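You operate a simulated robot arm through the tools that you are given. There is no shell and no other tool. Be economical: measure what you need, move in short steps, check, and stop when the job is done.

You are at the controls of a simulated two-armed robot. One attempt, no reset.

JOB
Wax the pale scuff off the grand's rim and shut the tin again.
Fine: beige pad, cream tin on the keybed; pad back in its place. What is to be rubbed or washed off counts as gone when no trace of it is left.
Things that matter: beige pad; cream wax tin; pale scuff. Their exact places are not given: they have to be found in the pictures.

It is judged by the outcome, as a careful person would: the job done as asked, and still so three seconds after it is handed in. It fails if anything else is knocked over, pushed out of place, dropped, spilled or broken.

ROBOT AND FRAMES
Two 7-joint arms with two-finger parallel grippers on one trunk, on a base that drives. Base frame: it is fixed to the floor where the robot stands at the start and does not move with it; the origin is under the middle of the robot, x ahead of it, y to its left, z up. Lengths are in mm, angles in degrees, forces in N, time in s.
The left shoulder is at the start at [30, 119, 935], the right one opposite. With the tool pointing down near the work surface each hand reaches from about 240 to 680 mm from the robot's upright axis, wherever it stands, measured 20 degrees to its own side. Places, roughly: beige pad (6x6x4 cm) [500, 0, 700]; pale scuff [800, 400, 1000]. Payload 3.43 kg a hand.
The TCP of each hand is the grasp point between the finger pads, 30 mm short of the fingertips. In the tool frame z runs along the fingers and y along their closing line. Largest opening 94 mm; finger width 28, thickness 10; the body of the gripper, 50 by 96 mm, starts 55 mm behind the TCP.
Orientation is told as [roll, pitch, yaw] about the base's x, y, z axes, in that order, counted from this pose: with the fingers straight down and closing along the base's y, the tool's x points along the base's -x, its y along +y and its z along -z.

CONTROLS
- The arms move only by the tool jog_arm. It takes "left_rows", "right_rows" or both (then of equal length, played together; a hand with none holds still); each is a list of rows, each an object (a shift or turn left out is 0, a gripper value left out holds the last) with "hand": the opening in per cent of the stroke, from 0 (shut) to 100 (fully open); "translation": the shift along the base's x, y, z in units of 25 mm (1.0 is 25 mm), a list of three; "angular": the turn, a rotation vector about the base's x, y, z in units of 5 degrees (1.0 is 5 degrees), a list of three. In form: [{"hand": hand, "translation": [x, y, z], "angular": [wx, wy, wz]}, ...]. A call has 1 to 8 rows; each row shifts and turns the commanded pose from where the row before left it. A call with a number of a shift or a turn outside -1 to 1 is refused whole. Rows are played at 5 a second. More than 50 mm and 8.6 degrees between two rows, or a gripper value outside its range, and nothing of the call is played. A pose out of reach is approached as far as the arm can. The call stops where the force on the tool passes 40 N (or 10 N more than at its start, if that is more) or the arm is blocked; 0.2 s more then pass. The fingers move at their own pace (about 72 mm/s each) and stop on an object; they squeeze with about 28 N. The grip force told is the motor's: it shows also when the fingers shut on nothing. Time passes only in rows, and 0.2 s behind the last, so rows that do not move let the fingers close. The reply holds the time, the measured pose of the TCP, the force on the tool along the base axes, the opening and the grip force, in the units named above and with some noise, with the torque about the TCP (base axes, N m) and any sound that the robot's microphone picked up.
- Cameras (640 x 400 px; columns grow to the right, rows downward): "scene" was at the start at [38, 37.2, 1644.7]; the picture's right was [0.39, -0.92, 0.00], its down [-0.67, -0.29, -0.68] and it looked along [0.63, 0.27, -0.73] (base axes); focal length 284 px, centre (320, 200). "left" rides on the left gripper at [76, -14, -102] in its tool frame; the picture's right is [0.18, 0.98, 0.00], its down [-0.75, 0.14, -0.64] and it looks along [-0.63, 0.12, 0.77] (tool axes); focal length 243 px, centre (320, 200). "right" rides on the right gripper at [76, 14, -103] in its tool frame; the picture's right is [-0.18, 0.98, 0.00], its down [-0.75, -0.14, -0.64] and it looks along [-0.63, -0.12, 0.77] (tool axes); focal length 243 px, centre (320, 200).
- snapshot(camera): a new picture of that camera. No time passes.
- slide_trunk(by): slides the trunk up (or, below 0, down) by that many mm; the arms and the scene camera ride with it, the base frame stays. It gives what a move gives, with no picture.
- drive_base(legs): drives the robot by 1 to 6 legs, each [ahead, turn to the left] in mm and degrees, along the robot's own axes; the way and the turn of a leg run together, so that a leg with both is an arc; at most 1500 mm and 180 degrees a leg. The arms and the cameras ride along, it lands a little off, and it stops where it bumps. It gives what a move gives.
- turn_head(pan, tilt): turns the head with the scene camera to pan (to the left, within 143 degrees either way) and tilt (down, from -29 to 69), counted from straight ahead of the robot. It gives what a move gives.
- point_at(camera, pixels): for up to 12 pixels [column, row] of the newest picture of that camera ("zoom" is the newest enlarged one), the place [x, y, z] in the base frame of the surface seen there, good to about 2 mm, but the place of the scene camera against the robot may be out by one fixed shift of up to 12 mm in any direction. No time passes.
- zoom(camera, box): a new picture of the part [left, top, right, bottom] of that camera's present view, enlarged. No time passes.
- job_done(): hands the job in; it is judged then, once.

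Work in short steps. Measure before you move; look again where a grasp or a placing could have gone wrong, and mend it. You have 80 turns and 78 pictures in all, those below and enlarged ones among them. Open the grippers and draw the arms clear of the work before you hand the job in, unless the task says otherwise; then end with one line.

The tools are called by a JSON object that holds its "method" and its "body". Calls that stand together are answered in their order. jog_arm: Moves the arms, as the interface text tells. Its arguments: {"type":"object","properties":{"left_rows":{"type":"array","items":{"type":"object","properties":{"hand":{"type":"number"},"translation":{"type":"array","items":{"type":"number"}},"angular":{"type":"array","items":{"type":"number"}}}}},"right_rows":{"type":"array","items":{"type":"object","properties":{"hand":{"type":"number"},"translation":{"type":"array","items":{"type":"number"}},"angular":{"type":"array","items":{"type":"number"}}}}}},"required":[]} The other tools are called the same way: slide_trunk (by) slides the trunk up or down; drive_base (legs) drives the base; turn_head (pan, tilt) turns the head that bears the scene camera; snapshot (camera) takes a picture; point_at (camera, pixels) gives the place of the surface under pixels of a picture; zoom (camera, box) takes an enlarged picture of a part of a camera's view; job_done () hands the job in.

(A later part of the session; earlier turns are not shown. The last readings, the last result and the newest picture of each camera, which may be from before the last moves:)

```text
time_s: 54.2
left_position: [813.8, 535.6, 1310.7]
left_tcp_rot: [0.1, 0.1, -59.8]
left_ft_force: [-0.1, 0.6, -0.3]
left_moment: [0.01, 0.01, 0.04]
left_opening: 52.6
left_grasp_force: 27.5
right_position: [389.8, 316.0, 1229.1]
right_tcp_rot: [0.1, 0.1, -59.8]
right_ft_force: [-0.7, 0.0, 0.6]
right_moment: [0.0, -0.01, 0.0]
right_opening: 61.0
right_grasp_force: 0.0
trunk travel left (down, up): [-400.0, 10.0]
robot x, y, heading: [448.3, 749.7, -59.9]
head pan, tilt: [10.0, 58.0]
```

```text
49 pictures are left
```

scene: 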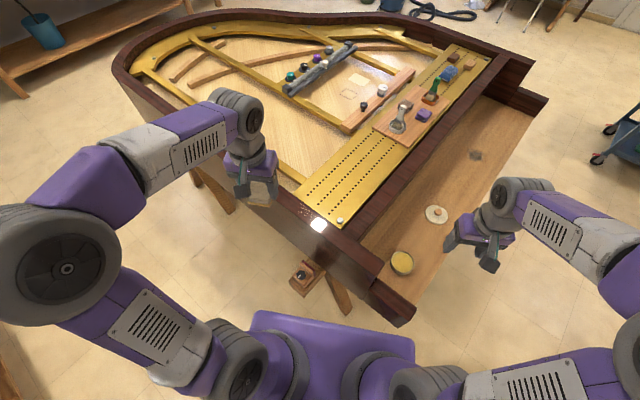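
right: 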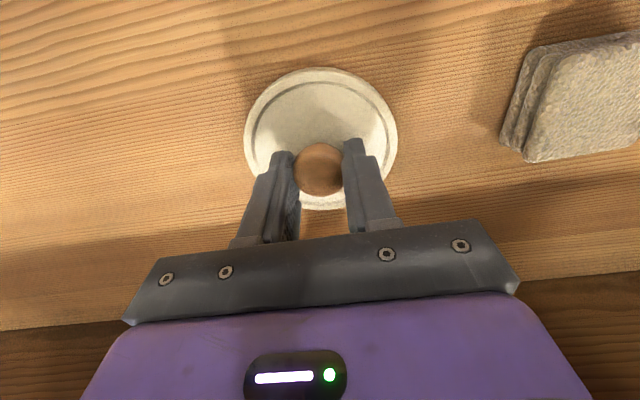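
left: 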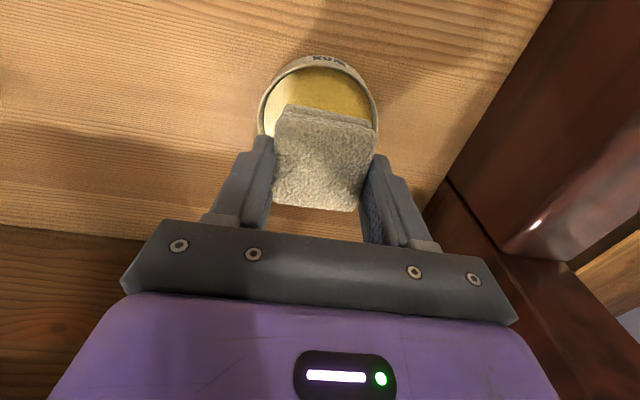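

The robot stands at (448,750), heading −60. I'll turn the left hand to yaw −90 (pad square to the rim) and bring it above the near end of the scuff.

{"method": "jog_arm", "body": {"left_rows": [{"angular": [0, 0, -1], "translation": [0, -0.6, -0.8]}, {"angular": [0, 0, -1], "translation": [0, -0.6, -0.8]}, {"angular": [0, 0, -1], "translation": [0, -0.6, -0.8]}, {"angular": [0, 0, -1], "translation": [0, -0.6, -0.8]}, {"angular": [0, 0, -1], "translation": [0, -0.6, -0.8]}, {"angular": [0, 0, -1], "translation": [0, -0.6, -0.8]}]}}

{"method": "snapshot", "body": {"camera": "left"}}

{"method": "zoom", "body": {"camera": "scene", "box": [240, 140, 400, 300]}}

```text
time_s: 55.6
left_position: [814.1, 444.4, 1192.0]
left_tcp_rot: [0.0, 0.1, -89.8]
left_ft_force: [-0.1, 0.0, -0.6]
left_moment: [0.04, -0.01, -0.01]
left_opening: 52.8
left_grasp_force: 28.0
right_position: [388.9, 315.5, 1228.3]
right_tcp_rot: [0.2, 0.1, -59.8]
right_ft_force: [0.4, -0.2, -0.6]
right_moment: [0.0, 0.02, 0.0]
right_opening: 61.2
right_grasp_force: 0.1
trunk travel left (down, up): [-400.0, 10.0]
robot x, y, heading: [452.7, 749.1, -59.7]
head pan, tilt: [10.0, 58.0]
```

```text
48 pictures are left
```

left: 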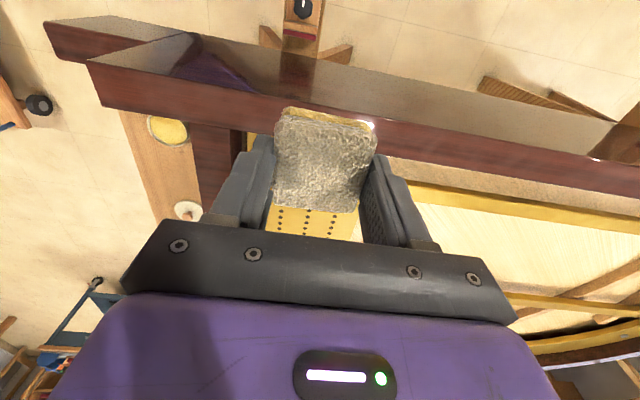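

```text
2.50 times, centred on (320, 220) of scene
```

zoom: 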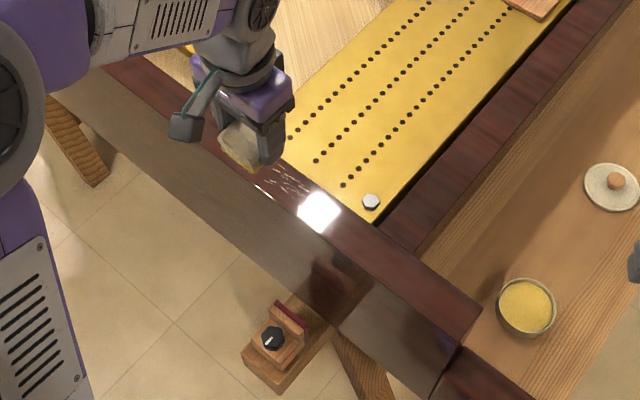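

The pad's underside carries yellow wax. I'll measure the rim edges and scuff from both cameras.

{"method": "point_at", "body": {"camera": "zoom", "pixels": [[256, 186], [275, 170], [290, 180], [310, 190], [302, 215], [275, 195], [300, 220], [355, 222], [240, 172], [330, 210]]}}

{"method": "point_at", "body": {"camera": "left", "pixels": [[180, 85], [180, 102], [180, 118], [450, 130], [450, 145], [450, 158], [379, 122], [379, 148]]}}

```text
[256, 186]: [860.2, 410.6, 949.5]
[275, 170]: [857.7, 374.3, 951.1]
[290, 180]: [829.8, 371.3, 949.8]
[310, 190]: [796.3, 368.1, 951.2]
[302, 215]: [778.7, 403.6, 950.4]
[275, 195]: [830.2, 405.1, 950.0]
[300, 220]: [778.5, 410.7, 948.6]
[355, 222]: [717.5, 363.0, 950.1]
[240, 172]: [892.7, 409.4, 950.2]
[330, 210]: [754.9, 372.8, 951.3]
```

```text
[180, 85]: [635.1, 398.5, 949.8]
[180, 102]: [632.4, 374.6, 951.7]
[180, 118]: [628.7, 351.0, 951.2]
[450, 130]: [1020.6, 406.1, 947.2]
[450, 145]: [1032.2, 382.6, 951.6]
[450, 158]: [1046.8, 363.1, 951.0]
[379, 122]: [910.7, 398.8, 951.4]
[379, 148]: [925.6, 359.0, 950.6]
```

The rim top is y 346–402, z≈950.5; the scuff runs x≈781–881. I'll bring the pad over (795,374) to just above the rim.

{"method": "jog_arm", "body": {"left_rows": [{"translation": [-0.2, -0.7, -0.8]}, {"translation": [-0.2, -0.7, -0.8]}, {"translation": [-0.2, -0.7, -0.8]}, {"translation": [-0.16, -0.72, -0.8]}, {"translation": [0, 0, -1]}, {"translation": [0, 0, -1]}, {"translation": [0, 0, -1]}, {"translation": [0, 0, -1]}]}}

{"method": "snapshot", "body": {"camera": "left"}}

{"method": "zoom", "body": {"camera": "scene", "box": [240, 140, 360, 260]}}

```text
time_s: 57.4
left_position: [796.2, 373.9, 1011.6]
left_tcp_rot: [0.1, 0.0, -89.8]
left_ft_force: [-0.3, 0.1, -0.2]
left_moment: [0.01, 0.0, 0.01]
left_opening: 53.0
left_grasp_force: 28.2
right_position: [389.7, 315.6, 1228.6]
right_tcp_rot: [0.1, 0.1, -59.8]
right_ft_force: [-0.4, 0.9, 0.3]
right_moment: [-0.01, -0.05, -0.03]
right_opening: 60.9
right_grasp_force: 0.1
trunk travel left (down, up): [-400.0, 10.0]
robot x, y, heading: [454.9, 748.9, -59.5]
head pan, tilt: [10.0, 58.0]
```

```text
46 pictures are left
```

left: 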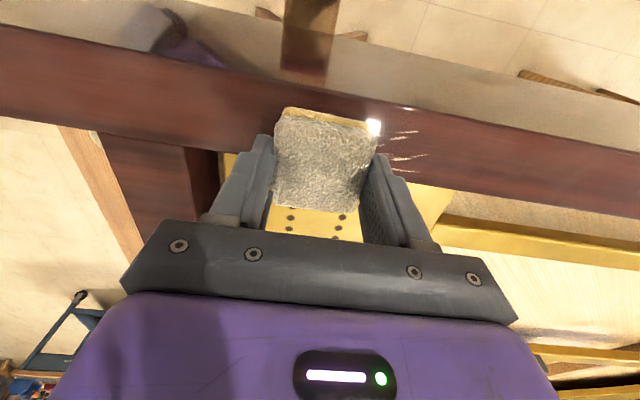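

```text
3.33 times, centred on (300, 200) of scene
```

zoom: 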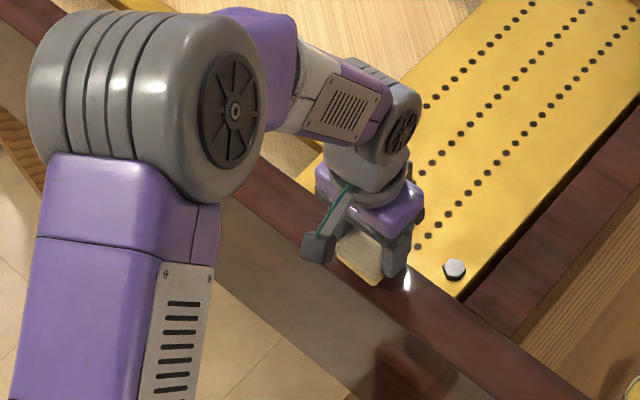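

The pad is above the rim with the scuff visible beyond it at (400,150). I'll lower to contact.

{"method": "jog_arm", "body": {"left_rows": [{"translation": [0, 0, -0.5]}, {"translation": [0, 0, -0.24]}, {"translation": [0, 0, -0.06]}]}}

{"method": "jog_arm", "body": {"left_rows": [{"translation": [0, 0, -0.05]}]}}

```text
time_s: 58.2
left_position: [794.0, 373.6, 992.3]
left_tcp_rot: [0.0, 0.0, -89.8]
left_ft_force: [0.4, 0.7, -0.6]
left_moment: [0.01, -0.04, 0.03]
left_opening: 52.8
left_grasp_force: 27.6
right_position: [389.5, 314.8, 1229.3]
right_tcp_rot: [0.1, -0.1, -59.8]
right_ft_force: [0.6, -0.7, -0.1]
right_moment: [0.01, 0.01, -0.02]
right_opening: 61.1
right_grasp_force: 0.0
trunk travel left (down, up): [-400.0, 10.0]
robot x, y, heading: [448.4, 747.3, -59.7]
head pan, tilt: [10.0, 58.0]
```

```text
time_s: 58.6
left_position: [795.0, 375.1, 991.7]
left_tcp_rot: [0.0, -0.1, -89.8]
left_ft_force: [0.1, 1.4, 6.1]
left_moment: [-0.01, 0.08, 0.0]
left_opening: 52.6
left_grasp_force: 27.8
right_position: [388.5, 316.0, 1229.2]
right_tcp_rot: [0.2, 0.0, -59.7]
right_ft_force: [-0.1, -0.8, 0.2]
right_moment: [0.06, -0.03, 0.02]
right_opening: 61.3
right_grasp_force: 0.1
trunk travel left (down, up): [-400.0, 10.0]
robot x, y, heading: [452.5, 745.5, -59.8]
head pan, tilt: [10.0, 58.0]
```

Light contact (6 N). I'll press slightly more and rub along the rim from x 795 to 873 and back.

{"method": "jog_arm", "body": {"left_rows": [{"translation": [0, 0, -0.03]}, {"translation": [0.45, 0, 0]}, {"translation": [0.45, 0, 0]}, {"translation": [0.45, 0, 0]}, {"translation": [0.45, 0, 0]}, {"translation": [0.45, 0, 0]}, {"translation": [0.45, 0, 0]}, {"translation": [0.45, 0, 0]}]}}

{"method": "jog_arm", "body": {"left_rows": [{"translation": [-0.5, 0, 0]}, {"translation": [-0.5, 0, 0]}, {"translation": [-0.5, 0, 0]}, {"translation": [-0.5, 0, 0]}, {"translation": [-0.5, 0, 0]}, {"translation": [-0.5, 0, 0]}, {"translation": [-0.5, 0, 0]}]}}

{"method": "snapshot", "body": {"camera": "left"}}

```text
time_s: 60.4
left_position: [872.3, 375.1, 991.3]
left_tcp_rot: [0.0, -0.2, -89.8]
left_ft_force: [-7.4, -0.7, 17.4]
left_moment: [-0.12, 0.25, 0.02]
left_opening: 52.8
left_grasp_force: 27.7
right_position: [388.3, 318.2, 1229.3]
right_tcp_rot: [0.2, -0.1, -59.8]
right_ft_force: [-0.2, 0.5, -0.6]
right_moment: [0.0, 0.05, 0.0]
right_opening: 61.1
right_grasp_force: 0.0
trunk travel left (down, up): [-400.0, 10.0]
robot x, y, heading: [450.7, 750.2, -59.7]
head pan, tilt: [10.0, 58.0]
```

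```text
time_s: 62.0
left_position: [784.6, 374.6, 990.8]
left_tcp_rot: [0.1, -0.2, -89.7]
left_ft_force: [9.8, -0.2, 22.1]
left_moment: [-0.04, -0.36, -0.01]
left_opening: 52.8
left_grasp_force: 27.7
right_position: [389.0, 317.2, 1228.9]
right_tcp_rot: [-0.1, -0.1, -59.9]
right_ft_force: [0.7, 0.2, 0.3]
right_moment: [0.0, -0.01, -0.01]
right_opening: 61.1
right_grasp_force: 0.0
trunk travel left (down, up): [-400.0, 10.0]
robot x, y, heading: [453.4, 745.5, -59.6]
head pan, tilt: [10.0, 58.0]
```

```text
44 pictures are left
```

left: 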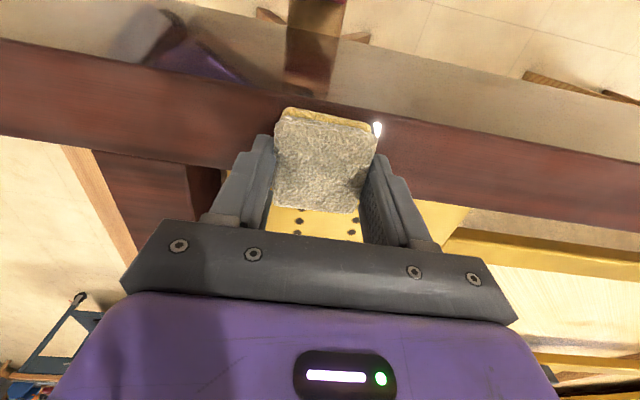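

Looks much cleaner. I'll do one more pass each way with small side shifts, then lift and inspect.

{"method": "jog_arm", "body": {"left_rows": [{"translation": [0.4, 0.12, 0]}, {"translation": [0.5, 0, 0]}, {"translation": [0.5, 0, 0]}, {"translation": [0.5, 0, 0]}, {"translation": [0.5, 0, 0]}, {"translation": [0.5, 0, 0]}, {"translation": [0.5, 0, 0]}, {"translation": [0.4, 0, 0]}]}}

{"method": "jog_arm", "body": {"left_rows": [{"translation": [-0.4, -0.24, 0]}, {"translation": [-0.5, 0, 0]}, {"translation": [-0.5, 0, 0]}, {"translation": [-0.5, 0, 0]}, {"translation": [-0.5, 0, 0]}, {"translation": [-0.5, 0, 0]}, {"translation": [-0.5, 0, 0]}, {"translation": [-0.4, 0, 0]}]}}

{"method": "jog_arm", "body": {"left_rows": [{"translation": [0, 0, 0.5]}, {"translation": [0, 0, 1]}, {"translation": [0, 0.5, 1]}, {"translation": [0, 1, 1]}, {"translation": [0, 1, 1]}, {"translation": [0, 1, 1]}, {"translation": [0, 1, 1]}, {"translation": [0, 0.5, 1]}]}}

{"method": "snapshot", "body": {"camera": "left"}}

{"method": "zoom", "body": {"camera": "scene", "box": [260, 170, 380, 260]}}

```text
time_s: 63.8
left_position: [877.7, 378.8, 991.0]
left_tcp_rot: [0.0, 0.0, -89.8]
left_ft_force: [-7.2, -0.4, 15.9]
left_moment: [-0.08, 0.29, -0.01]
left_opening: 52.8
left_grasp_force: 27.6
right_position: [387.0, 317.1, 1230.3]
right_tcp_rot: [0.1, -0.2, -59.8]
right_ft_force: [0.7, 0.8, 0.3]
right_moment: [0.01, -0.02, -0.01]
right_opening: 61.0
right_grasp_force: 0.0
trunk travel left (down, up): [-400.0, 10.0]
robot x, y, heading: [449.3, 752.9, -60.1]
head pan, tilt: [10.0, 58.0]
```

```text
time_s: 65.6
left_position: [784.7, 372.1, 990.1]
left_tcp_rot: [0.0, -0.1, -89.8]
left_ft_force: [7.5, 1.1, 17.9]
left_moment: [0.01, -0.32, -0.04]
left_opening: 52.9
left_grasp_force: 27.2
right_position: [389.2, 316.7, 1227.9]
right_tcp_rot: [0.0, -0.1, -59.8]
right_ft_force: [0.2, -0.6, 0.8]
right_moment: [0.0, -0.02, 0.01]
right_opening: 61.1
right_grasp_force: 0.1
trunk travel left (down, up): [-400.0, 10.0]
robot x, y, heading: [454.5, 746.2, -59.7]
head pan, tilt: [10.0, 58.0]
```

```text
time_s: 67.4
left_position: [786.6, 497.8, 1178.2]
left_tcp_rot: [0.1, -0.1, -89.8]
left_ft_force: [-0.5, -0.5, 0.2]
left_moment: [0.01, -0.03, 0.01]
left_opening: 52.6
left_grasp_force: 28.3
right_position: [388.7, 316.2, 1229.7]
right_tcp_rot: [0.1, 0.0, -59.8]
right_ft_force: [-0.5, 0.6, -0.1]
right_moment: [-0.02, -0.02, -0.02]
right_opening: 61.1
right_grasp_force: 0.0
trunk travel left (down, up): [-400.0, 10.0]
robot x, y, heading: [446.6, 748.1, -59.9]
head pan, tilt: [10.0, 58.0]
```

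```text
43 pictures are left
```

left: 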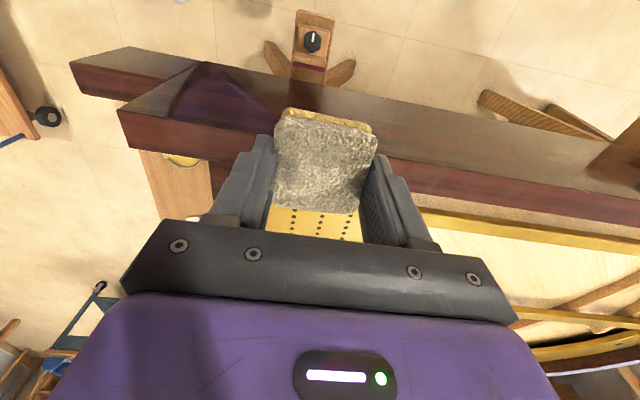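

```text
4.44 times, centred on (320, 215) of scene
```

zoom: 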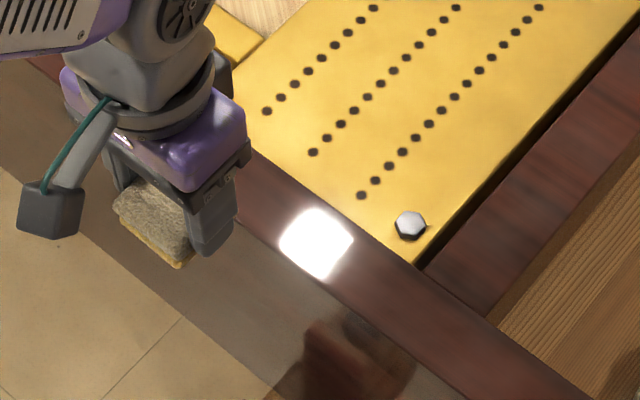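

Part of the rim is hidden by the hand. I'll draw the hand up and back and inspect the whole scuffed stretch.

{"method": "jog_arm", "body": {"left_rows": [{"translation": [0.3, 0.5, 1], "angular": [0, 0, 1]}, {"translation": [0.3, 0.5, 1], "angular": [0, 0, 1]}, {"translation": [0.3, 0.5, 1], "angular": [0, 0, 1]}, {"translation": [0.3, 0.5, 1], "angular": [0, 0, 1]}, {"translation": [0.3, 0.5, 1], "angular": [0, 0, 1]}, {"translation": [0.3, 0.5, 0.5], "angular": [0, 0, 1]}]}}

{"method": "snapshot", "body": {"camera": "scene"}}

{"method": "snapshot", "body": {"camera": "left"}}

```text
time_s: 68.8
left_position: [829.6, 572.1, 1316.1]
left_tcp_rot: [0.1, 0.0, -59.6]
left_ft_force: [0.5, -0.6, -0.7]
left_moment: [-0.03, 0.0, 0.0]
left_opening: 52.8
left_grasp_force: 28.2
right_position: [389.3, 316.3, 1228.9]
right_tcp_rot: [0.1, 0.0, -59.8]
right_ft_force: [0.0, 0.1, -0.3]
right_moment: [-0.01, 0.0, -0.01]
right_opening: 60.9
right_grasp_force: 0.0
trunk travel left (down, up): [-400.0, 10.0]
robot x, y, heading: [450.4, 744.7, -59.9]
head pan, tilt: [10.0, 58.0]
```

```text
41 pictures are left
```

scene: 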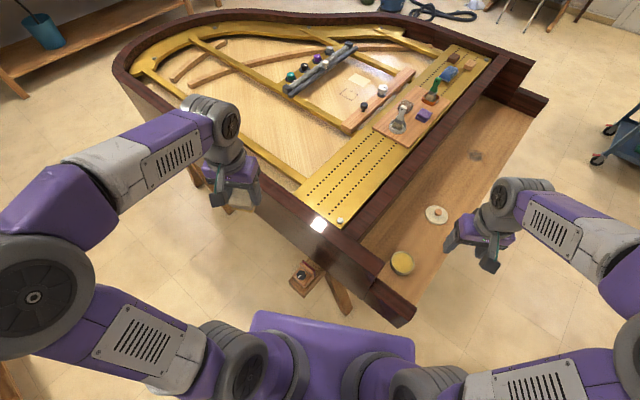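

```text
40 pictures are left
```

left: 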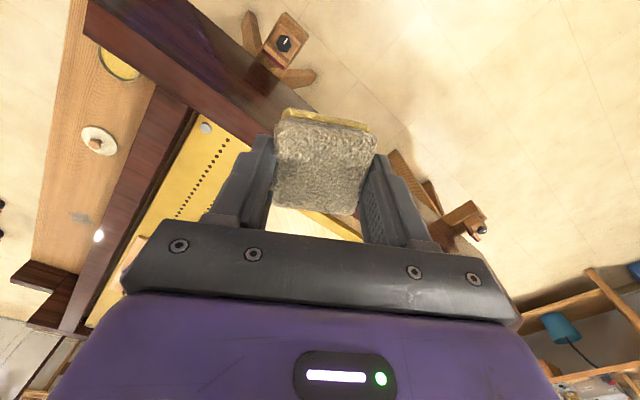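

{"method": "zoom", "body": {"camera": "scene", "box": [262, 175, 342, 235]}}

{"method": "zoom", "body": {"camera": "left", "box": [160, 20, 280, 140]}}

```text
6.67 times, centred on (302, 205) of scene
```

zoom: 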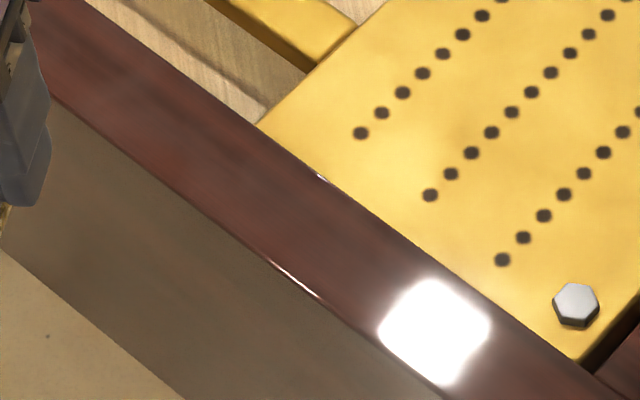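

```text
3.33 times, centred on (220, 80) of left
```

zoom: 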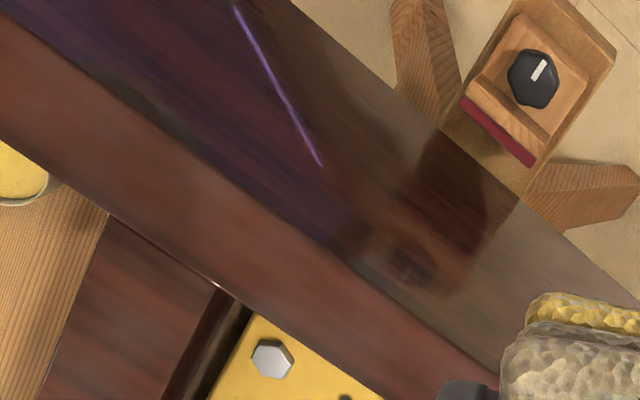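

No pale marks show apart from lamp glints at the edges; I'll check the glare spot from the original viewpoint. Driving back the way I came.

{"method": "drive_base", "body": {"legs": [[0, 60], [-452, 0], [0, 90], [-750, 0], [0, -90]]}}

{"method": "turn_head", "body": {"pan": 23, "tilt": 47}}

{"method": "snapshot", "body": {"camera": "scene"}}

```text
time_s: 85.5
left_position: [348.4, 227.8, 1313.7]
left_tcp_rot: [0.0, 0.0, 1.1]
left_ft_force: [-0.3, 0.2, 0.1]
left_moment: [0.01, 0.01, -0.01]
left_opening: 53.0
left_grasp_force: 28.1
right_position: [356.4, -279.9, 1229.1]
right_tcp_rot: [0.1, -0.1, 1.1]
right_ft_force: [0.0, -0.4, 0.9]
right_moment: [0.06, -0.01, 0.02]
right_opening: 61.0
right_grasp_force: 0.0
trunk travel left (down, up): [-400.0, 10.0]
robot x, y, heading: [6.8, -15.1, 1.1]
head pan, tilt: [10.0, 58.0]
```

```text
time_s: 86.2
left_position: [348.4, 228.9, 1313.7]
left_tcp_rot: [0.0, 0.1, 1.0]
left_ft_force: [-0.7, 0.4, 0.0]
left_moment: [-0.02, -0.03, -0.02]
left_opening: 52.8
left_grasp_force: 27.9
right_position: [356.3, -279.2, 1228.3]
right_tcp_rot: [0.0, 0.1, 1.1]
right_ft_force: [-1.1, 0.0, 0.4]
right_moment: [-0.02, -0.02, -0.01]
right_opening: 61.2
right_grasp_force: 0.1
trunk travel left (down, up): [-400.0, 10.0]
robot x, y, heading: [7.4, -16.1, 1.0]
head pan, tilt: [23.0, 47.0]
```

```text
37 pictures are left
```

scene: 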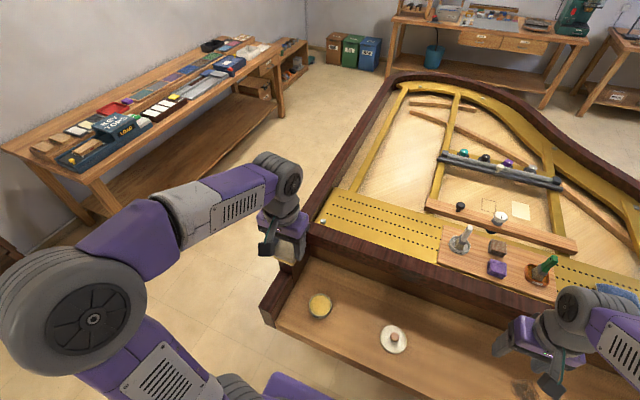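

I'll zoom on the scuff stretch of the rim around (325,190).

{"method": "zoom", "body": {"camera": "scene", "box": [296, 160, 360, 220]}}

{"method": "point_at", "body": {"camera": "zoom", "pixels": [[200, 300], [250, 230], [300, 150], [160, 350]]}}

```text
6.67 times, centred on (328, 190) of scene
```

zoom: 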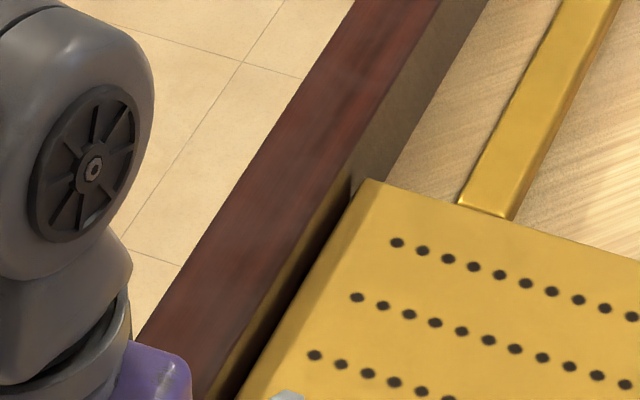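

```text
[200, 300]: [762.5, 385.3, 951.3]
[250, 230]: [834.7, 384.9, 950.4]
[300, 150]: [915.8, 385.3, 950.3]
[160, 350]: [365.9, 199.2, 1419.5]
```

The rim is clean, no trace left. I'll lower the trunk and bring the pad back above its original place (470.5,47), squaring the hand.

{"method": "slide_trunk", "body": {"by": -200}}

{"method": "jog_arm", "body": {"left_rows": [{"translation": [0.61, -0.91, -0.8], "angular": [0, 0, -0.2]}, {"translation": [0.61, -0.91, -0.8]}, {"translation": [0.61, -0.91, -0.8]}, {"translation": [0.61, -0.91, -0.8]}, {"translation": [0.61, -0.91, -0.8]}, {"translation": [0.61, -0.91, -0.8]}, {"translation": [0.61, -0.91, -0.8]}, {"translation": [0.61, -0.91, -0.8]}]}}

```text
time_s: 88.4
left_position: [347.2, 228.9, 1115.4]
left_tcp_rot: [0.0, -0.1, 1.2]
left_ft_force: [0.5, 0.8, -0.8]
left_moment: [-0.02, 0.02, 0.01]
left_opening: 52.9
left_grasp_force: 28.1
right_position: [355.9, -279.7, 1029.2]
right_tcp_rot: [0.1, 0.0, 1.0]
right_ft_force: [-0.7, -0.5, -0.7]
right_moment: [0.01, -0.03, 0.03]
right_opening: 61.1
right_grasp_force: 0.0
trunk travel left (down, up): [-200.0, 210.0]
robot x, y, heading: [9.0, -14.2, 0.9]
head pan, tilt: [23.0, 47.0]
```

```text
time_s: 90.2
left_position: [470.6, 45.7, 953.0]
left_tcp_rot: [-0.1, 0.0, 0.0]
left_ft_force: [-0.2, -0.2, -0.7]
left_moment: [0.02, 0.02, -0.01]
left_opening: 52.9
left_grasp_force: 28.0
right_position: [357.5, -278.9, 1028.0]
right_tcp_rot: [0.1, 0.2, 1.1]
right_ft_force: [0.4, 0.7, -0.3]
right_moment: [-0.03, 0.02, 0.04]
right_opening: 61.0
right_grasp_force: 0.1
trunk travel left (down, up): [-200.0, 210.0]
robot x, y, heading: [7.8, -11.7, 0.9]
head pan, tilt: [23.0, 47.0]
```

I'll descend to z≈800 and verify with the wrist camera that the tin still reads at (479,206) after the drive.

{"method": "jog_arm", "body": {"left_rows": [{"translation": [0, 0, -1]}, {"translation": [0, 0, -1]}, {"translation": [0, 0, -1]}, {"translation": [0, 0, -1]}, {"translation": [0, 0, -1]}, {"translation": [0, 0, -1]}]}}

{"method": "snapshot", "body": {"camera": "left"}}

```text
time_s: 91.6
left_position: [468.3, 46.7, 804.7]
left_tcp_rot: [-0.1, 0.0, 0.2]
left_ft_force: [-1.1, -0.4, 0.2]
left_moment: [0.01, 0.04, 0.03]
left_opening: 53.0
left_grasp_force: 27.9
right_position: [356.4, -280.7, 1029.5]
right_tcp_rot: [0.1, 0.0, 1.1]
right_ft_force: [0.3, -0.2, 0.5]
right_moment: [0.02, -0.01, 0.01]
right_opening: 61.0
right_grasp_force: 0.0
trunk travel left (down, up): [-200.0, 210.0]
robot x, y, heading: [10.3, -16.9, 1.3]
head pan, tilt: [23.0, 47.0]
```

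```text
35 pictures are left
```

left: 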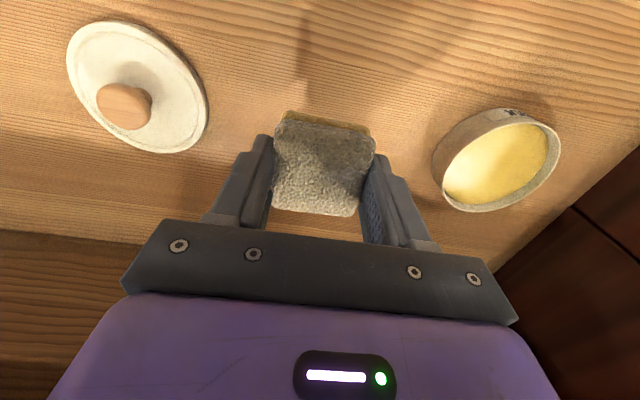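

{"method": "point_at", "body": {"camera": "left", "pixels": [[557, 148], [446, 190], [530, 122], [475, 209], [500, 165], [124, 88], [124, 125], [100, 105], [150, 108], [70, 70], [206, 115]]}}

```text
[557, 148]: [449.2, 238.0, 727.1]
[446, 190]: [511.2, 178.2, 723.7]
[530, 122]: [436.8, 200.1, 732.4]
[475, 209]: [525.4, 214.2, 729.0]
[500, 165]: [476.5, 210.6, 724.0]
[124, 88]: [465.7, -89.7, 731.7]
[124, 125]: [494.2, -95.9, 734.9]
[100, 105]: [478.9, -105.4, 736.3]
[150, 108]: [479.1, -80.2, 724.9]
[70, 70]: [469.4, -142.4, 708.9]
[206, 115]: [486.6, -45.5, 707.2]
```

The frame is consistent (tin ≈(480,207), lid ≈(480,−94)). I'll lower the pad to the keybed; contact is expected near TCP 741–742.

{"method": "jog_arm", "body": {"left_rows": [{"translation": [0.06, 0, -1]}, {"translation": [0, 0, -1]}, {"translation": [0, 0, -0.36]}, {"translation": [0, 0, -0.08]}, {"translation": [0, 0, -0.06]}]}}

```text
time_s: 92.8
left_position: [471.3, 45.7, 741.7]
left_tcp_rot: [0.0, -0.1, 0.1]
left_ft_force: [0.6, -0.1, -0.6]
left_moment: [0.0, -0.03, -0.01]
left_opening: 52.9
left_grasp_force: 28.2
right_position: [356.1, -279.9, 1028.2]
right_tcp_rot: [0.1, 0.0, 1.1]
right_ft_force: [0.0, 0.4, 0.3]
right_moment: [-0.04, 0.03, -0.01]
right_opening: 61.3
right_grasp_force: 0.0
trunk travel left (down, up): [-200.0, 210.0]
robot x, y, heading: [8.0, -19.0, 1.1]
head pan, tilt: [23.0, 47.0]
```

A touch lower to make contact.

{"method": "jog_arm", "body": {"left_rows": [{"translation": [0, 0, -0.05]}]}}

{"method": "jog_arm", "body": {"left_rows": [{"translation": [0, 0, -0.03]}]}}

```text
time_s: 93.2
left_position: [471.2, 46.4, 741.5]
left_tcp_rot: [-0.1, -0.1, 0.0]
left_ft_force: [0.4, -0.5, -1.3]
left_moment: [0.04, -0.02, 0.04]
left_opening: 53.1
left_grasp_force: 28.1
right_position: [356.0, -280.7, 1028.7]
right_tcp_rot: [0.1, 0.0, 1.2]
right_ft_force: [0.7, 0.2, 0.0]
right_moment: [0.02, -0.02, -0.01]
right_opening: 61.4
right_grasp_force: 0.0
trunk travel left (down, up): [-200.0, 210.0]
robot x, y, heading: [11.0, -18.3, 1.3]
head pan, tilt: [23.0, 47.0]
```

```text
time_s: 93.6
left_position: [470.3, 45.1, 740.6]
left_tcp_rot: [0.0, 0.0, 0.1]
left_ft_force: [-1.7, 0.2, 1.7]
left_moment: [0.03, 0.0, 0.02]
left_opening: 53.2
left_grasp_force: 28.2
right_position: [356.4, -279.7, 1029.0]
right_tcp_rot: [0.2, 0.0, 1.1]
right_ft_force: [-0.5, -0.3, 0.8]
right_moment: [-0.03, 0.02, 0.01]
right_opening: 61.0
right_grasp_force: 0.1
trunk travel left (down, up): [-200.0, 210.0]
robot x, y, heading: [11.5, -15.8, 1.1]
head pan, tilt: [23.0, 47.0]
```

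The pad is touching the surface. I'll open, rise, and draw the left arm up and away to the left.

{"method": "jog_arm", "body": {"left_rows": [{"hand": 85}, {}, {"translation": [0, 0, 0.5]}, {"translation": [0, 0, 1]}, {"translation": [0, 0, 1]}, {"translation": [0, 0, 1]}, {"translation": [0, 0, 1]}, {"translation": [0, 0, 1]}]}}

{"method": "snapshot", "body": {"camera": "left"}}

{"method": "jog_arm", "body": {"left_rows": [{"translation": [-0.4, 1, 1]}, {"translation": [-0.4, 1, 1]}, {"translation": [-0.4, 1, 1]}, {"translation": [-0.4, 1, 1]}, {"translation": [-0.4, 1, 1]}, {"translation": [-0.4, 1, 1]}, {"translation": [-0.4, 1, 1]}, {"translation": [-0.4, 1, 1]}]}}

{"method": "jog_arm", "body": {"left_rows": [{"translation": [0, 1, 1]}, {"translation": [0, 1, 1]}, {"translation": [0, 1, 1]}, {"translation": [0, 1, 1]}, {"translation": [0, 1, 1]}, {"translation": [0, 1, 1]}], "right_rows": [{"translation": [0.8, 1, 0], "angular": [0, 0, -0.2]}, {"translation": [0.8, 1, 0]}, {"translation": [0.8, 1, 0]}, {"translation": [0.8, 1, 0]}, {"translation": [0.8, 1, 0]}, {"translation": [0.8, 1, 0]}]}}

```text
time_s: 95.4
left_position: [470.0, 47.1, 878.9]
left_tcp_rot: [0.0, -0.1, 0.1]
left_ft_force: [0.0, 0.0, 0.2]
left_moment: [-0.02, 0.02, -0.01]
left_opening: 79.7
left_grasp_force: 0.1
right_position: [356.0, -279.9, 1028.9]
right_tcp_rot: [-0.1, 0.0, 1.1]
right_ft_force: [0.0, 0.1, 0.1]
right_moment: [0.0, -0.04, 0.01]
right_opening: 61.0
right_grasp_force: 0.1
trunk travel left (down, up): [-200.0, 210.0]
robot x, y, heading: [8.9, -14.2, 1.2]
head pan, tilt: [23.0, 47.0]
```

```text
34 pictures are left
```

left: 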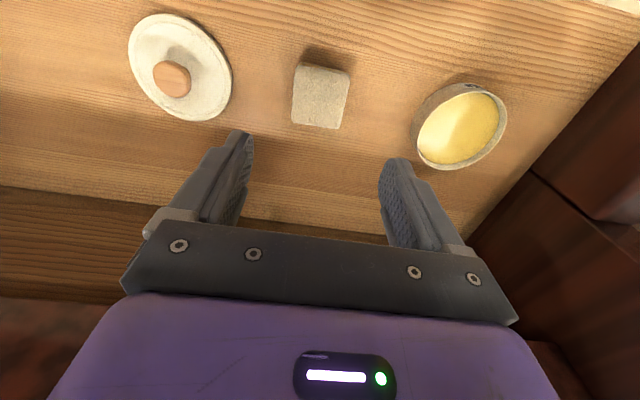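

```text
time_s: 97.2
left_position: [389.0, 247.1, 1077.7]
left_tcp_rot: [0.1, 0.0, 0.2]
left_ft_force: [-0.3, -0.1, 0.3]
left_moment: [0.0, 0.0, 0.02]
left_opening: 79.9
left_grasp_force: 0.1
right_position: [356.9, -279.9, 1029.4]
right_tcp_rot: [-0.1, 0.0, 1.0]
right_ft_force: [-0.2, -0.3, 0.0]
right_moment: [0.03, -0.02, 0.01]
right_opening: 61.1
right_grasp_force: 0.1
trunk travel left (down, up): [-200.0, 210.0]
robot x, y, heading: [9.4, -17.9, 1.2]
head pan, tilt: [23.0, 47.0]
```

```text
time_s: 98.6
left_position: [390.0, 396.2, 1227.5]
left_tcp_rot: [0.0, 0.0, 0.1]
left_ft_force: [0.6, 0.9, -0.9]
left_moment: [-0.01, -0.02, 0.02]
left_opening: 79.9
left_grasp_force: 0.1
right_position: [478.4, -128.5, 1028.4]
right_tcp_rot: [0.0, 0.1, 0.1]
right_ft_force: [0.2, 0.0, -0.3]
right_moment: [-0.05, -0.01, 0.0]
right_opening: 61.2
right_grasp_force: 0.0
trunk travel left (down, up): [-200.0, 210.0]
robot x, y, heading: [12.8, -17.0, 0.9]
head pan, tilt: [23.0, 47.0]
```

The pad is back in its place. I'll bring the right hand over the lid's knob and check.

{"method": "jog_arm", "body": {"right_rows": [{"translation": [0.04, 0.66, -1]}, {"translation": [0, 0.66, -1]}, {"translation": [0, 0, -1]}, {"translation": [0, 0, -1]}, {"translation": [0, 0, -1]}, {"translation": [0, 0, -1]}, {"translation": [0, 0, -1]}, {"translation": [0, 0, -1]}]}}

{"method": "snapshot", "body": {"camera": "right"}}

{"method": "point_at", "body": {"camera": "right", "pixels": [[320, 130], [300, 130], [340, 130], [320, 115], [320, 145]]}}

```text
time_s: 100.4
left_position: [390.9, 395.4, 1226.9]
left_tcp_rot: [0.1, -0.1, 0.1]
left_ft_force: [0.2, 0.7, 0.4]
left_moment: [-0.02, 0.01, 0.02]
left_opening: 79.9
left_grasp_force: 0.0
right_position: [477.7, -96.7, 828.5]
right_tcp_rot: [0.0, -0.1, 0.0]
right_ft_force: [-0.1, -0.4, -0.6]
right_moment: [-0.01, -0.01, 0.02]
right_opening: 61.1
right_grasp_force: 0.0
trunk travel left (down, up): [-200.0, 210.0]
robot x, y, heading: [8.4, -17.1, 1.0]
head pan, tilt: [23.0, 47.0]
```

```text
33 pictures are left
```

right: 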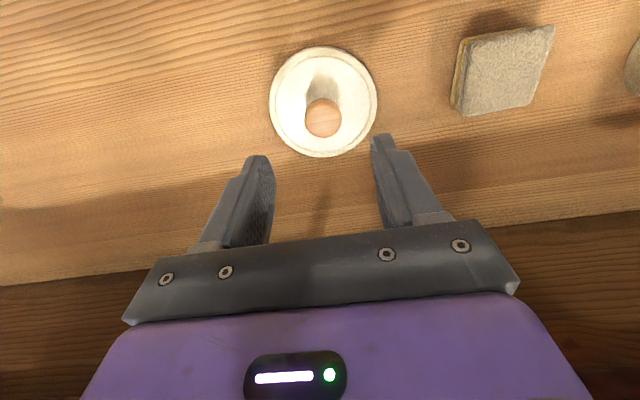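

```text
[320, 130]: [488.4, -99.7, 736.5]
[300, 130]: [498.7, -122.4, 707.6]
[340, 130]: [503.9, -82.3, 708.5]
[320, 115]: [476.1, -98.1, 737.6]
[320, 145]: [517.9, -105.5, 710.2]
```

The knob is at about (479,−95). I'll descend to TCP≈746 and grip.

{"method": "jog_arm", "body": {"right_rows": [{"translation": [0.04, 0.04, -1]}, {"translation": [0, 0, -1]}, {"translation": [0, 0, -1]}, {"translation": [0, 0, -0.24]}, {"hand": 0}, {}, {}]}}

{"method": "jog_arm", "body": {"right_rows": [{"translation": [0, 0, 1]}, {"translation": [0, 0, 1]}, {"translation": [0, 0, 1]}, {"translation": [0, 0, 1]}]}}

{"method": "snapshot", "body": {"camera": "right"}}

```text
time_s: 102.0
left_position: [390.3, 395.6, 1226.9]
left_tcp_rot: [-0.1, -0.1, 0.1]
left_ft_force: [0.3, 0.1, -0.2]
left_moment: [-0.01, -0.01, 0.02]
left_opening: 79.9
left_grasp_force: 0.0
right_position: [478.2, -96.8, 747.8]
right_tcp_rot: [0.2, 0.0, 0.1]
right_ft_force: [-0.8, -0.6, 0.1]
right_moment: [0.01, 0.01, 0.02]
right_opening: 29.5
right_grasp_force: 28.2
trunk travel left (down, up): [-200.0, 210.0]
robot x, y, heading: [9.0, -15.2, 1.2]
head pan, tilt: [23.0, 47.0]
```

```text
time_s: 103.0
left_position: [389.1, 394.8, 1226.9]
left_tcp_rot: [0.0, -0.2, 0.0]
left_ft_force: [-0.6, -0.5, -0.2]
left_moment: [0.02, -0.02, 0.0]
left_opening: 80.0
left_grasp_force: 0.0
right_position: [478.4, -96.1, 847.3]
right_tcp_rot: [0.0, 0.1, 0.1]
right_ft_force: [-0.7, 0.0, 0.1]
right_moment: [0.02, 0.02, 0.03]
right_opening: 29.6
right_grasp_force: 27.6
trunk travel left (down, up): [-200.0, 210.0]
robot x, y, heading: [11.8, -17.2, 1.2]
head pan, tilt: [23.0, 47.0]
```

```text
32 pictures are left
```

right: 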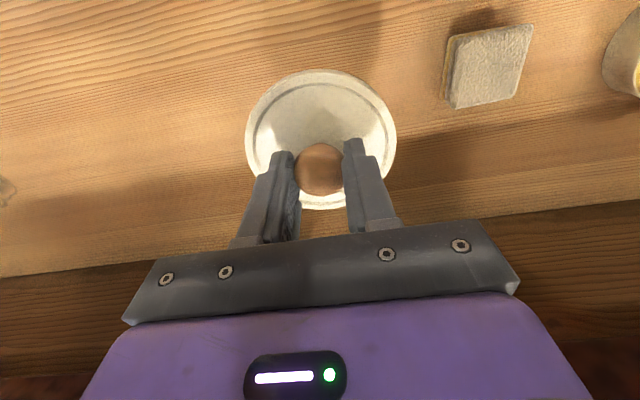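

The lid is in the hand, same grip as before. I'll carry it to the tin, staying high over the pad.

{"method": "jog_arm", "body": {"right_rows": [{"translation": [0, 1, 0.5]}, {"translation": [0, 1, 0]}, {"translation": [0, 1, 0]}, {"translation": [0, 1, 0]}, {"translation": [0, 1, 0]}, {"translation": [0, 1, 0]}, {"translation": [0, 1, 0]}, {"translation": [0, 1, 0]}]}}

{"method": "snapshot", "body": {"camera": "right"}}

{"method": "zoom", "body": {"camera": "right", "box": [380, 20, 540, 160]}}

```text
time_s: 104.8
left_position: [389.7, 394.9, 1228.0]
left_tcp_rot: [0.0, 0.0, 0.1]
left_ft_force: [0.3, -0.7, 0.2]
left_moment: [-0.01, 0.0, -0.02]
left_opening: 79.8
left_grasp_force: 0.0
right_position: [477.6, 104.3, 859.0]
right_tcp_rot: [-0.1, 0.1, 0.0]
right_ft_force: [-0.1, -0.2, -0.3]
right_moment: [-0.01, 0.02, 0.02]
right_opening: 29.8
right_grasp_force: 28.1
trunk travel left (down, up): [-200.0, 210.0]
robot x, y, heading: [6.6, -10.6, 0.9]
head pan, tilt: [23.0, 47.0]
```

```text
31 pictures are left
```

right: 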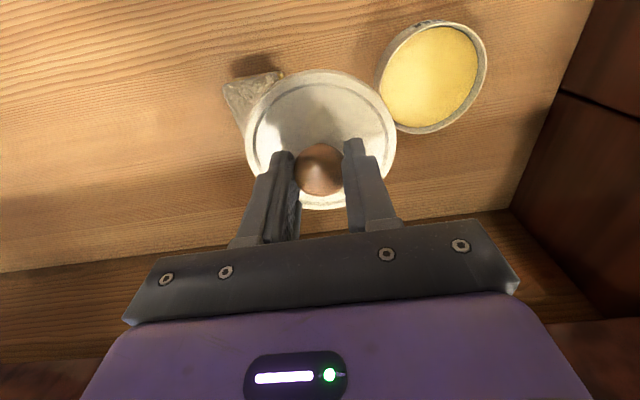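

```text
2.86 times, centred on (460, 90) of right
```

zoom: 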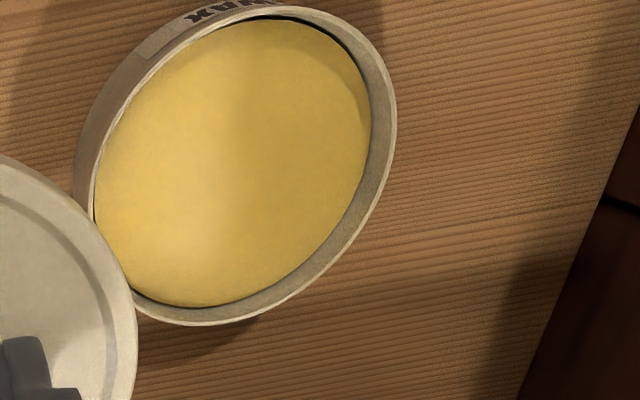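

I'll locate the tin's centre from its wax edge and the lid's outline in this view.

{"method": "point_at", "body": {"camera": "zoom", "pixels": [[100, 190], [368, 140], [270, 26], [195, 300], [345, 225], [125, 105], [230, 160], [210, 323], [394, 120]]}}

{"method": "point_at", "body": {"camera": "right", "pixels": [[250, 125], [393, 130], [320, 75], [320, 204], [275, 85], [370, 90], [262, 175], [385, 175]]}}

```text
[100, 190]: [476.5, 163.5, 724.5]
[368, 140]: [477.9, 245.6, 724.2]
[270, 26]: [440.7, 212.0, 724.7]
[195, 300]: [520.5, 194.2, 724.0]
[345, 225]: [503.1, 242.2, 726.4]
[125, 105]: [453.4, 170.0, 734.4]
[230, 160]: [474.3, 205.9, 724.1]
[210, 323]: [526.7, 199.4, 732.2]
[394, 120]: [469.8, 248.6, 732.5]
```

```text
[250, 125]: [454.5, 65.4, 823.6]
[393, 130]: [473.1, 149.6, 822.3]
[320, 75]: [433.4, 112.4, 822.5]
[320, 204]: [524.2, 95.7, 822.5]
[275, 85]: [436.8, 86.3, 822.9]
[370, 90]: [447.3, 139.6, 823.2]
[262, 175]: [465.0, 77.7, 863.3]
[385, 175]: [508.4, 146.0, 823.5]
```

Tin centre ≈(480.5,204.6) and the lid sits ≈1 mm ahead of the TCP, so the target TCP is (479.5,204.5), same as when lifted. I'll move over it and stop above the rim.

{"method": "jog_arm", "body": {"right_rows": [{"translation": [0.06, 1, 0]}, {"translation": [0, 1, 0]}, {"translation": [0, 1, 0]}, {"translation": [0, 1, 0]}, {"translation": [0, 0, -1]}, {"translation": [0, 0, -1]}, {"translation": [0, 0, -0.9]}]}}

{"method": "jog_arm", "body": {"right_rows": [{}, {}]}}

{"method": "snapshot", "body": {"camera": "right"}}

```text
time_s: 106.4
left_position: [390.2, 396.1, 1228.0]
left_tcp_rot: [0.0, 0.0, 0.0]
left_ft_force: [-0.5, -0.2, 0.8]
left_moment: [-0.01, 0.0, 0.0]
left_opening: 80.0
left_grasp_force: 0.0
right_position: [479.9, 204.4, 787.8]
right_tcp_rot: [0.0, 0.1, 0.0]
right_ft_force: [0.6, 0.0, -0.3]
right_moment: [0.01, 0.0, 0.0]
right_opening: 29.9
right_grasp_force: 28.2
trunk travel left (down, up): [-200.0, 210.0]
robot x, y, heading: [9.8, -15.3, 1.0]
head pan, tilt: [23.0, 47.0]
```

```text
time_s: 107.0
left_position: [390.5, 395.3, 1227.7]
left_tcp_rot: [0.0, 0.0, 0.1]
left_ft_force: [0.2, 0.1, -0.4]
left_moment: [0.0, 0.02, -0.02]
left_opening: 80.1
left_grasp_force: 0.0
right_position: [480.9, 203.4, 787.8]
right_tcp_rot: [0.1, -0.1, 0.2]
right_ft_force: [-0.2, -0.4, -0.8]
right_moment: [0.01, 0.01, -0.03]
right_opening: 29.4
right_grasp_force: 28.3
trunk travel left (down, up): [-200.0, 210.0]
robot x, y, heading: [8.2, -16.8, 1.1]
head pan, tilt: [23.0, 47.0]
```

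```text
29 pictures are left
```

right: 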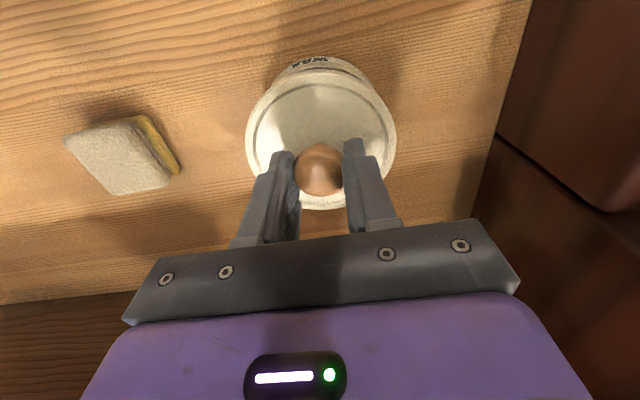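

It's aligned. I'll lower to 774, then in ~1 mm rows; the closed height is TCP≈771–772.

{"method": "jog_arm", "body": {"right_rows": [{"translation": [0, 0, -0.4]}, {"translation": [0, 0, -0.12]}, {"translation": [0, 0, -0.04]}]}}

{"method": "jog_arm", "body": {"right_rows": [{"translation": [0, 0, -0.05]}, {"translation": [0, 0, -0.05]}]}}

```text
time_s: 107.8
left_position: [388.9, 394.4, 1228.3]
left_tcp_rot: [0.0, -0.1, 0.1]
left_ft_force: [-0.6, -0.7, -1.1]
left_moment: [-0.02, 0.02, 0.0]
left_opening: 80.0
left_grasp_force: 0.0
right_position: [480.8, 203.9, 777.8]
right_tcp_rot: [0.2, -0.1, 0.0]
right_ft_force: [-1.5, -3.8, 22.7]
right_moment: [-0.04, 0.49, -0.03]
right_opening: 29.9
right_grasp_force: 27.7
trunk travel left (down, up): [-200.0, 210.0]
robot x, y, heading: [7.2, -18.5, 1.0]
head pan, tilt: [23.0, 47.0]
```

```text
time_s: 108.4
left_position: [388.7, 393.9, 1228.5]
left_tcp_rot: [0.0, -0.1, 0.1]
left_ft_force: [0.2, -0.3, -0.6]
left_moment: [0.01, -0.01, -0.01]
left_opening: 79.9
left_grasp_force: 0.0
right_position: [481.7, 203.0, 774.3]
right_tcp_rot: [0.2, -0.3, 0.0]
right_ft_force: [5.9, -2.5, 25.0]
right_moment: [-0.09, 0.23, 0.01]
right_opening: 30.1
right_grasp_force: 27.9
trunk travel left (down, up): [-200.0, 210.0]
robot x, y, heading: [11.4, -14.1, 1.6]
head pan, tilt: [23.0, 47.0]
```

The lid is engaging with about 25 N. I'll press further down in small steps.

{"method": "jog_arm", "body": {"right_rows": [{"translation": [-0.02, 0, -0.04]}, {"translation": [0, 0, -0.04]}, {"translation": [0, 0, -0.04]}]}}

{"method": "snapshot", "body": {"camera": "right"}}

{"method": "zoom", "body": {"camera": "scene", "box": [280, 270, 380, 350]}}

```text
time_s: 109.2
left_position: [389.7, 395.3, 1228.3]
left_tcp_rot: [0.1, -0.1, 0.0]
left_ft_force: [0.0, 0.0, 1.0]
left_moment: [0.01, -0.01, -0.01]
left_opening: 80.0
left_grasp_force: 0.0
right_position: [480.8, 203.4, 771.9]
right_tcp_rot: [0.3, -0.4, 0.1]
right_ft_force: [8.9, -4.0, 25.5]
right_moment: [-0.12, -0.08, 0.04]
right_opening: 29.8
right_grasp_force: 27.9
trunk travel left (down, up): [-200.0, 210.0]
robot x, y, heading: [9.6, -13.1, 1.3]
head pan, tilt: [23.0, 47.0]
```

```text
28 pictures are left
```

right: 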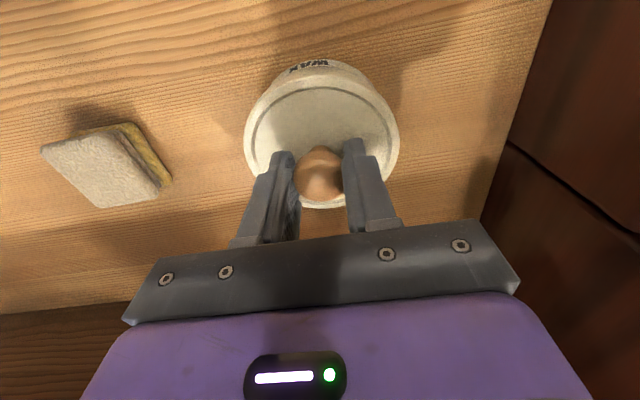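

```text
5.00 times, centred on (330, 310) of scene
```

zoom: 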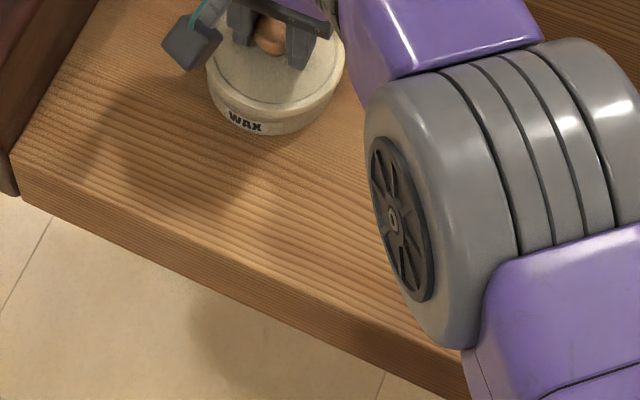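

The lid may be sitting tilted (the x-force is 9 N). I'll measure its top around the edge.

{"method": "zoom", "body": {"camera": "right", "box": [230, 40, 410, 220]}}

{"method": "point_at", "body": {"camera": "right", "pixels": [[252, 135], [391, 135], [320, 87], [320, 200], [285, 95], [365, 100], [265, 160], [378, 170], [320, 80], [310, 66]]}}

```text
2.22 times, centred on (320, 130) of right
```

zoom: 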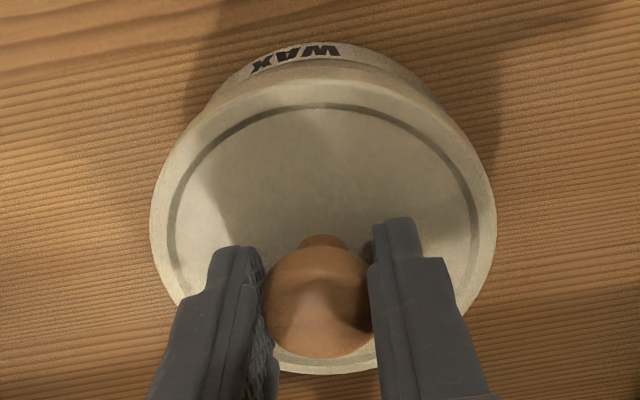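

```text
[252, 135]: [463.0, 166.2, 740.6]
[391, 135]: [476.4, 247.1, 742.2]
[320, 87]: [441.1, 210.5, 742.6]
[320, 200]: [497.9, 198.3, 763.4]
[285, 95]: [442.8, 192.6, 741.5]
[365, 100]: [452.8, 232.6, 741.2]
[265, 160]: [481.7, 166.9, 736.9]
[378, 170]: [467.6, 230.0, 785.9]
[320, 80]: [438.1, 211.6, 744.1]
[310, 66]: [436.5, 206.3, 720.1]
```

The lid is tilted: the −x side is at 743 and the +x side at 736, so it's perched on the −x rim. I'll lift it back off and measure its tilt in the grip before retrying.

{"method": "jog_arm", "body": {"right_rows": [{"translation": [0, 0, 0.2]}, {"translation": [0, 0, 0.4]}, {"translation": [0, 0, 0.6]}, {"translation": [0, 0, 0.6]}]}}

{"method": "snapshot", "body": {"camera": "right"}}

{"method": "point_at", "body": {"camera": "right", "pixels": [[252, 135], [391, 135], [320, 87], [320, 80], [285, 95], [365, 100], [320, 110], [265, 160], [380, 160], [320, 205]]}}

```text
time_s: 110.2
left_position: [390.7, 395.6, 1228.0]
left_tcp_rot: [0.0, -0.1, 0.2]
left_ft_force: [0.3, -1.0, 0.2]
left_moment: [0.02, 0.01, -0.01]
left_opening: 79.9
left_grasp_force: 0.0
right_position: [479.8, 204.2, 812.9]
right_tcp_rot: [0.0, 0.1, 0.1]
right_ft_force: [-1.0, -0.1, 0.0]
right_moment: [-0.01, 0.01, -0.01]
right_opening: 29.8
right_grasp_force: 27.8
trunk travel left (down, up): [-200.0, 210.0]
robot x, y, heading: [8.4, -15.7, 1.1]
head pan, tilt: [23.0, 47.0]
```

```text
25 pictures are left
```

right: 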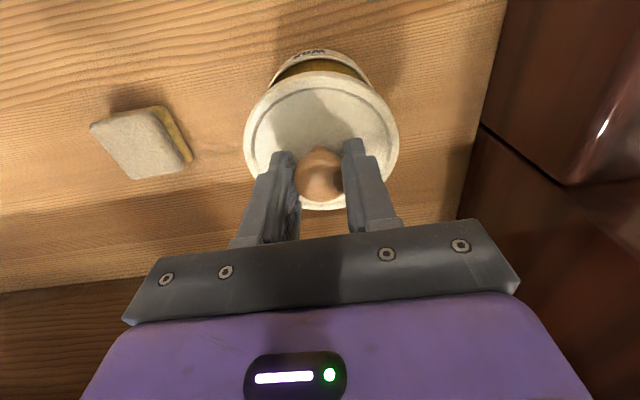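

```text
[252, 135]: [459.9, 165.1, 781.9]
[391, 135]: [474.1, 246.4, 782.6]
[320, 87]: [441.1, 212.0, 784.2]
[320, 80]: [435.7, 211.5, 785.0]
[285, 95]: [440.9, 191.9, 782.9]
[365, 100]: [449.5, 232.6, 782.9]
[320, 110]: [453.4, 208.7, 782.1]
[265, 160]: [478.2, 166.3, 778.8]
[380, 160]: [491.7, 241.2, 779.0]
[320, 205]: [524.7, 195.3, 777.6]
```

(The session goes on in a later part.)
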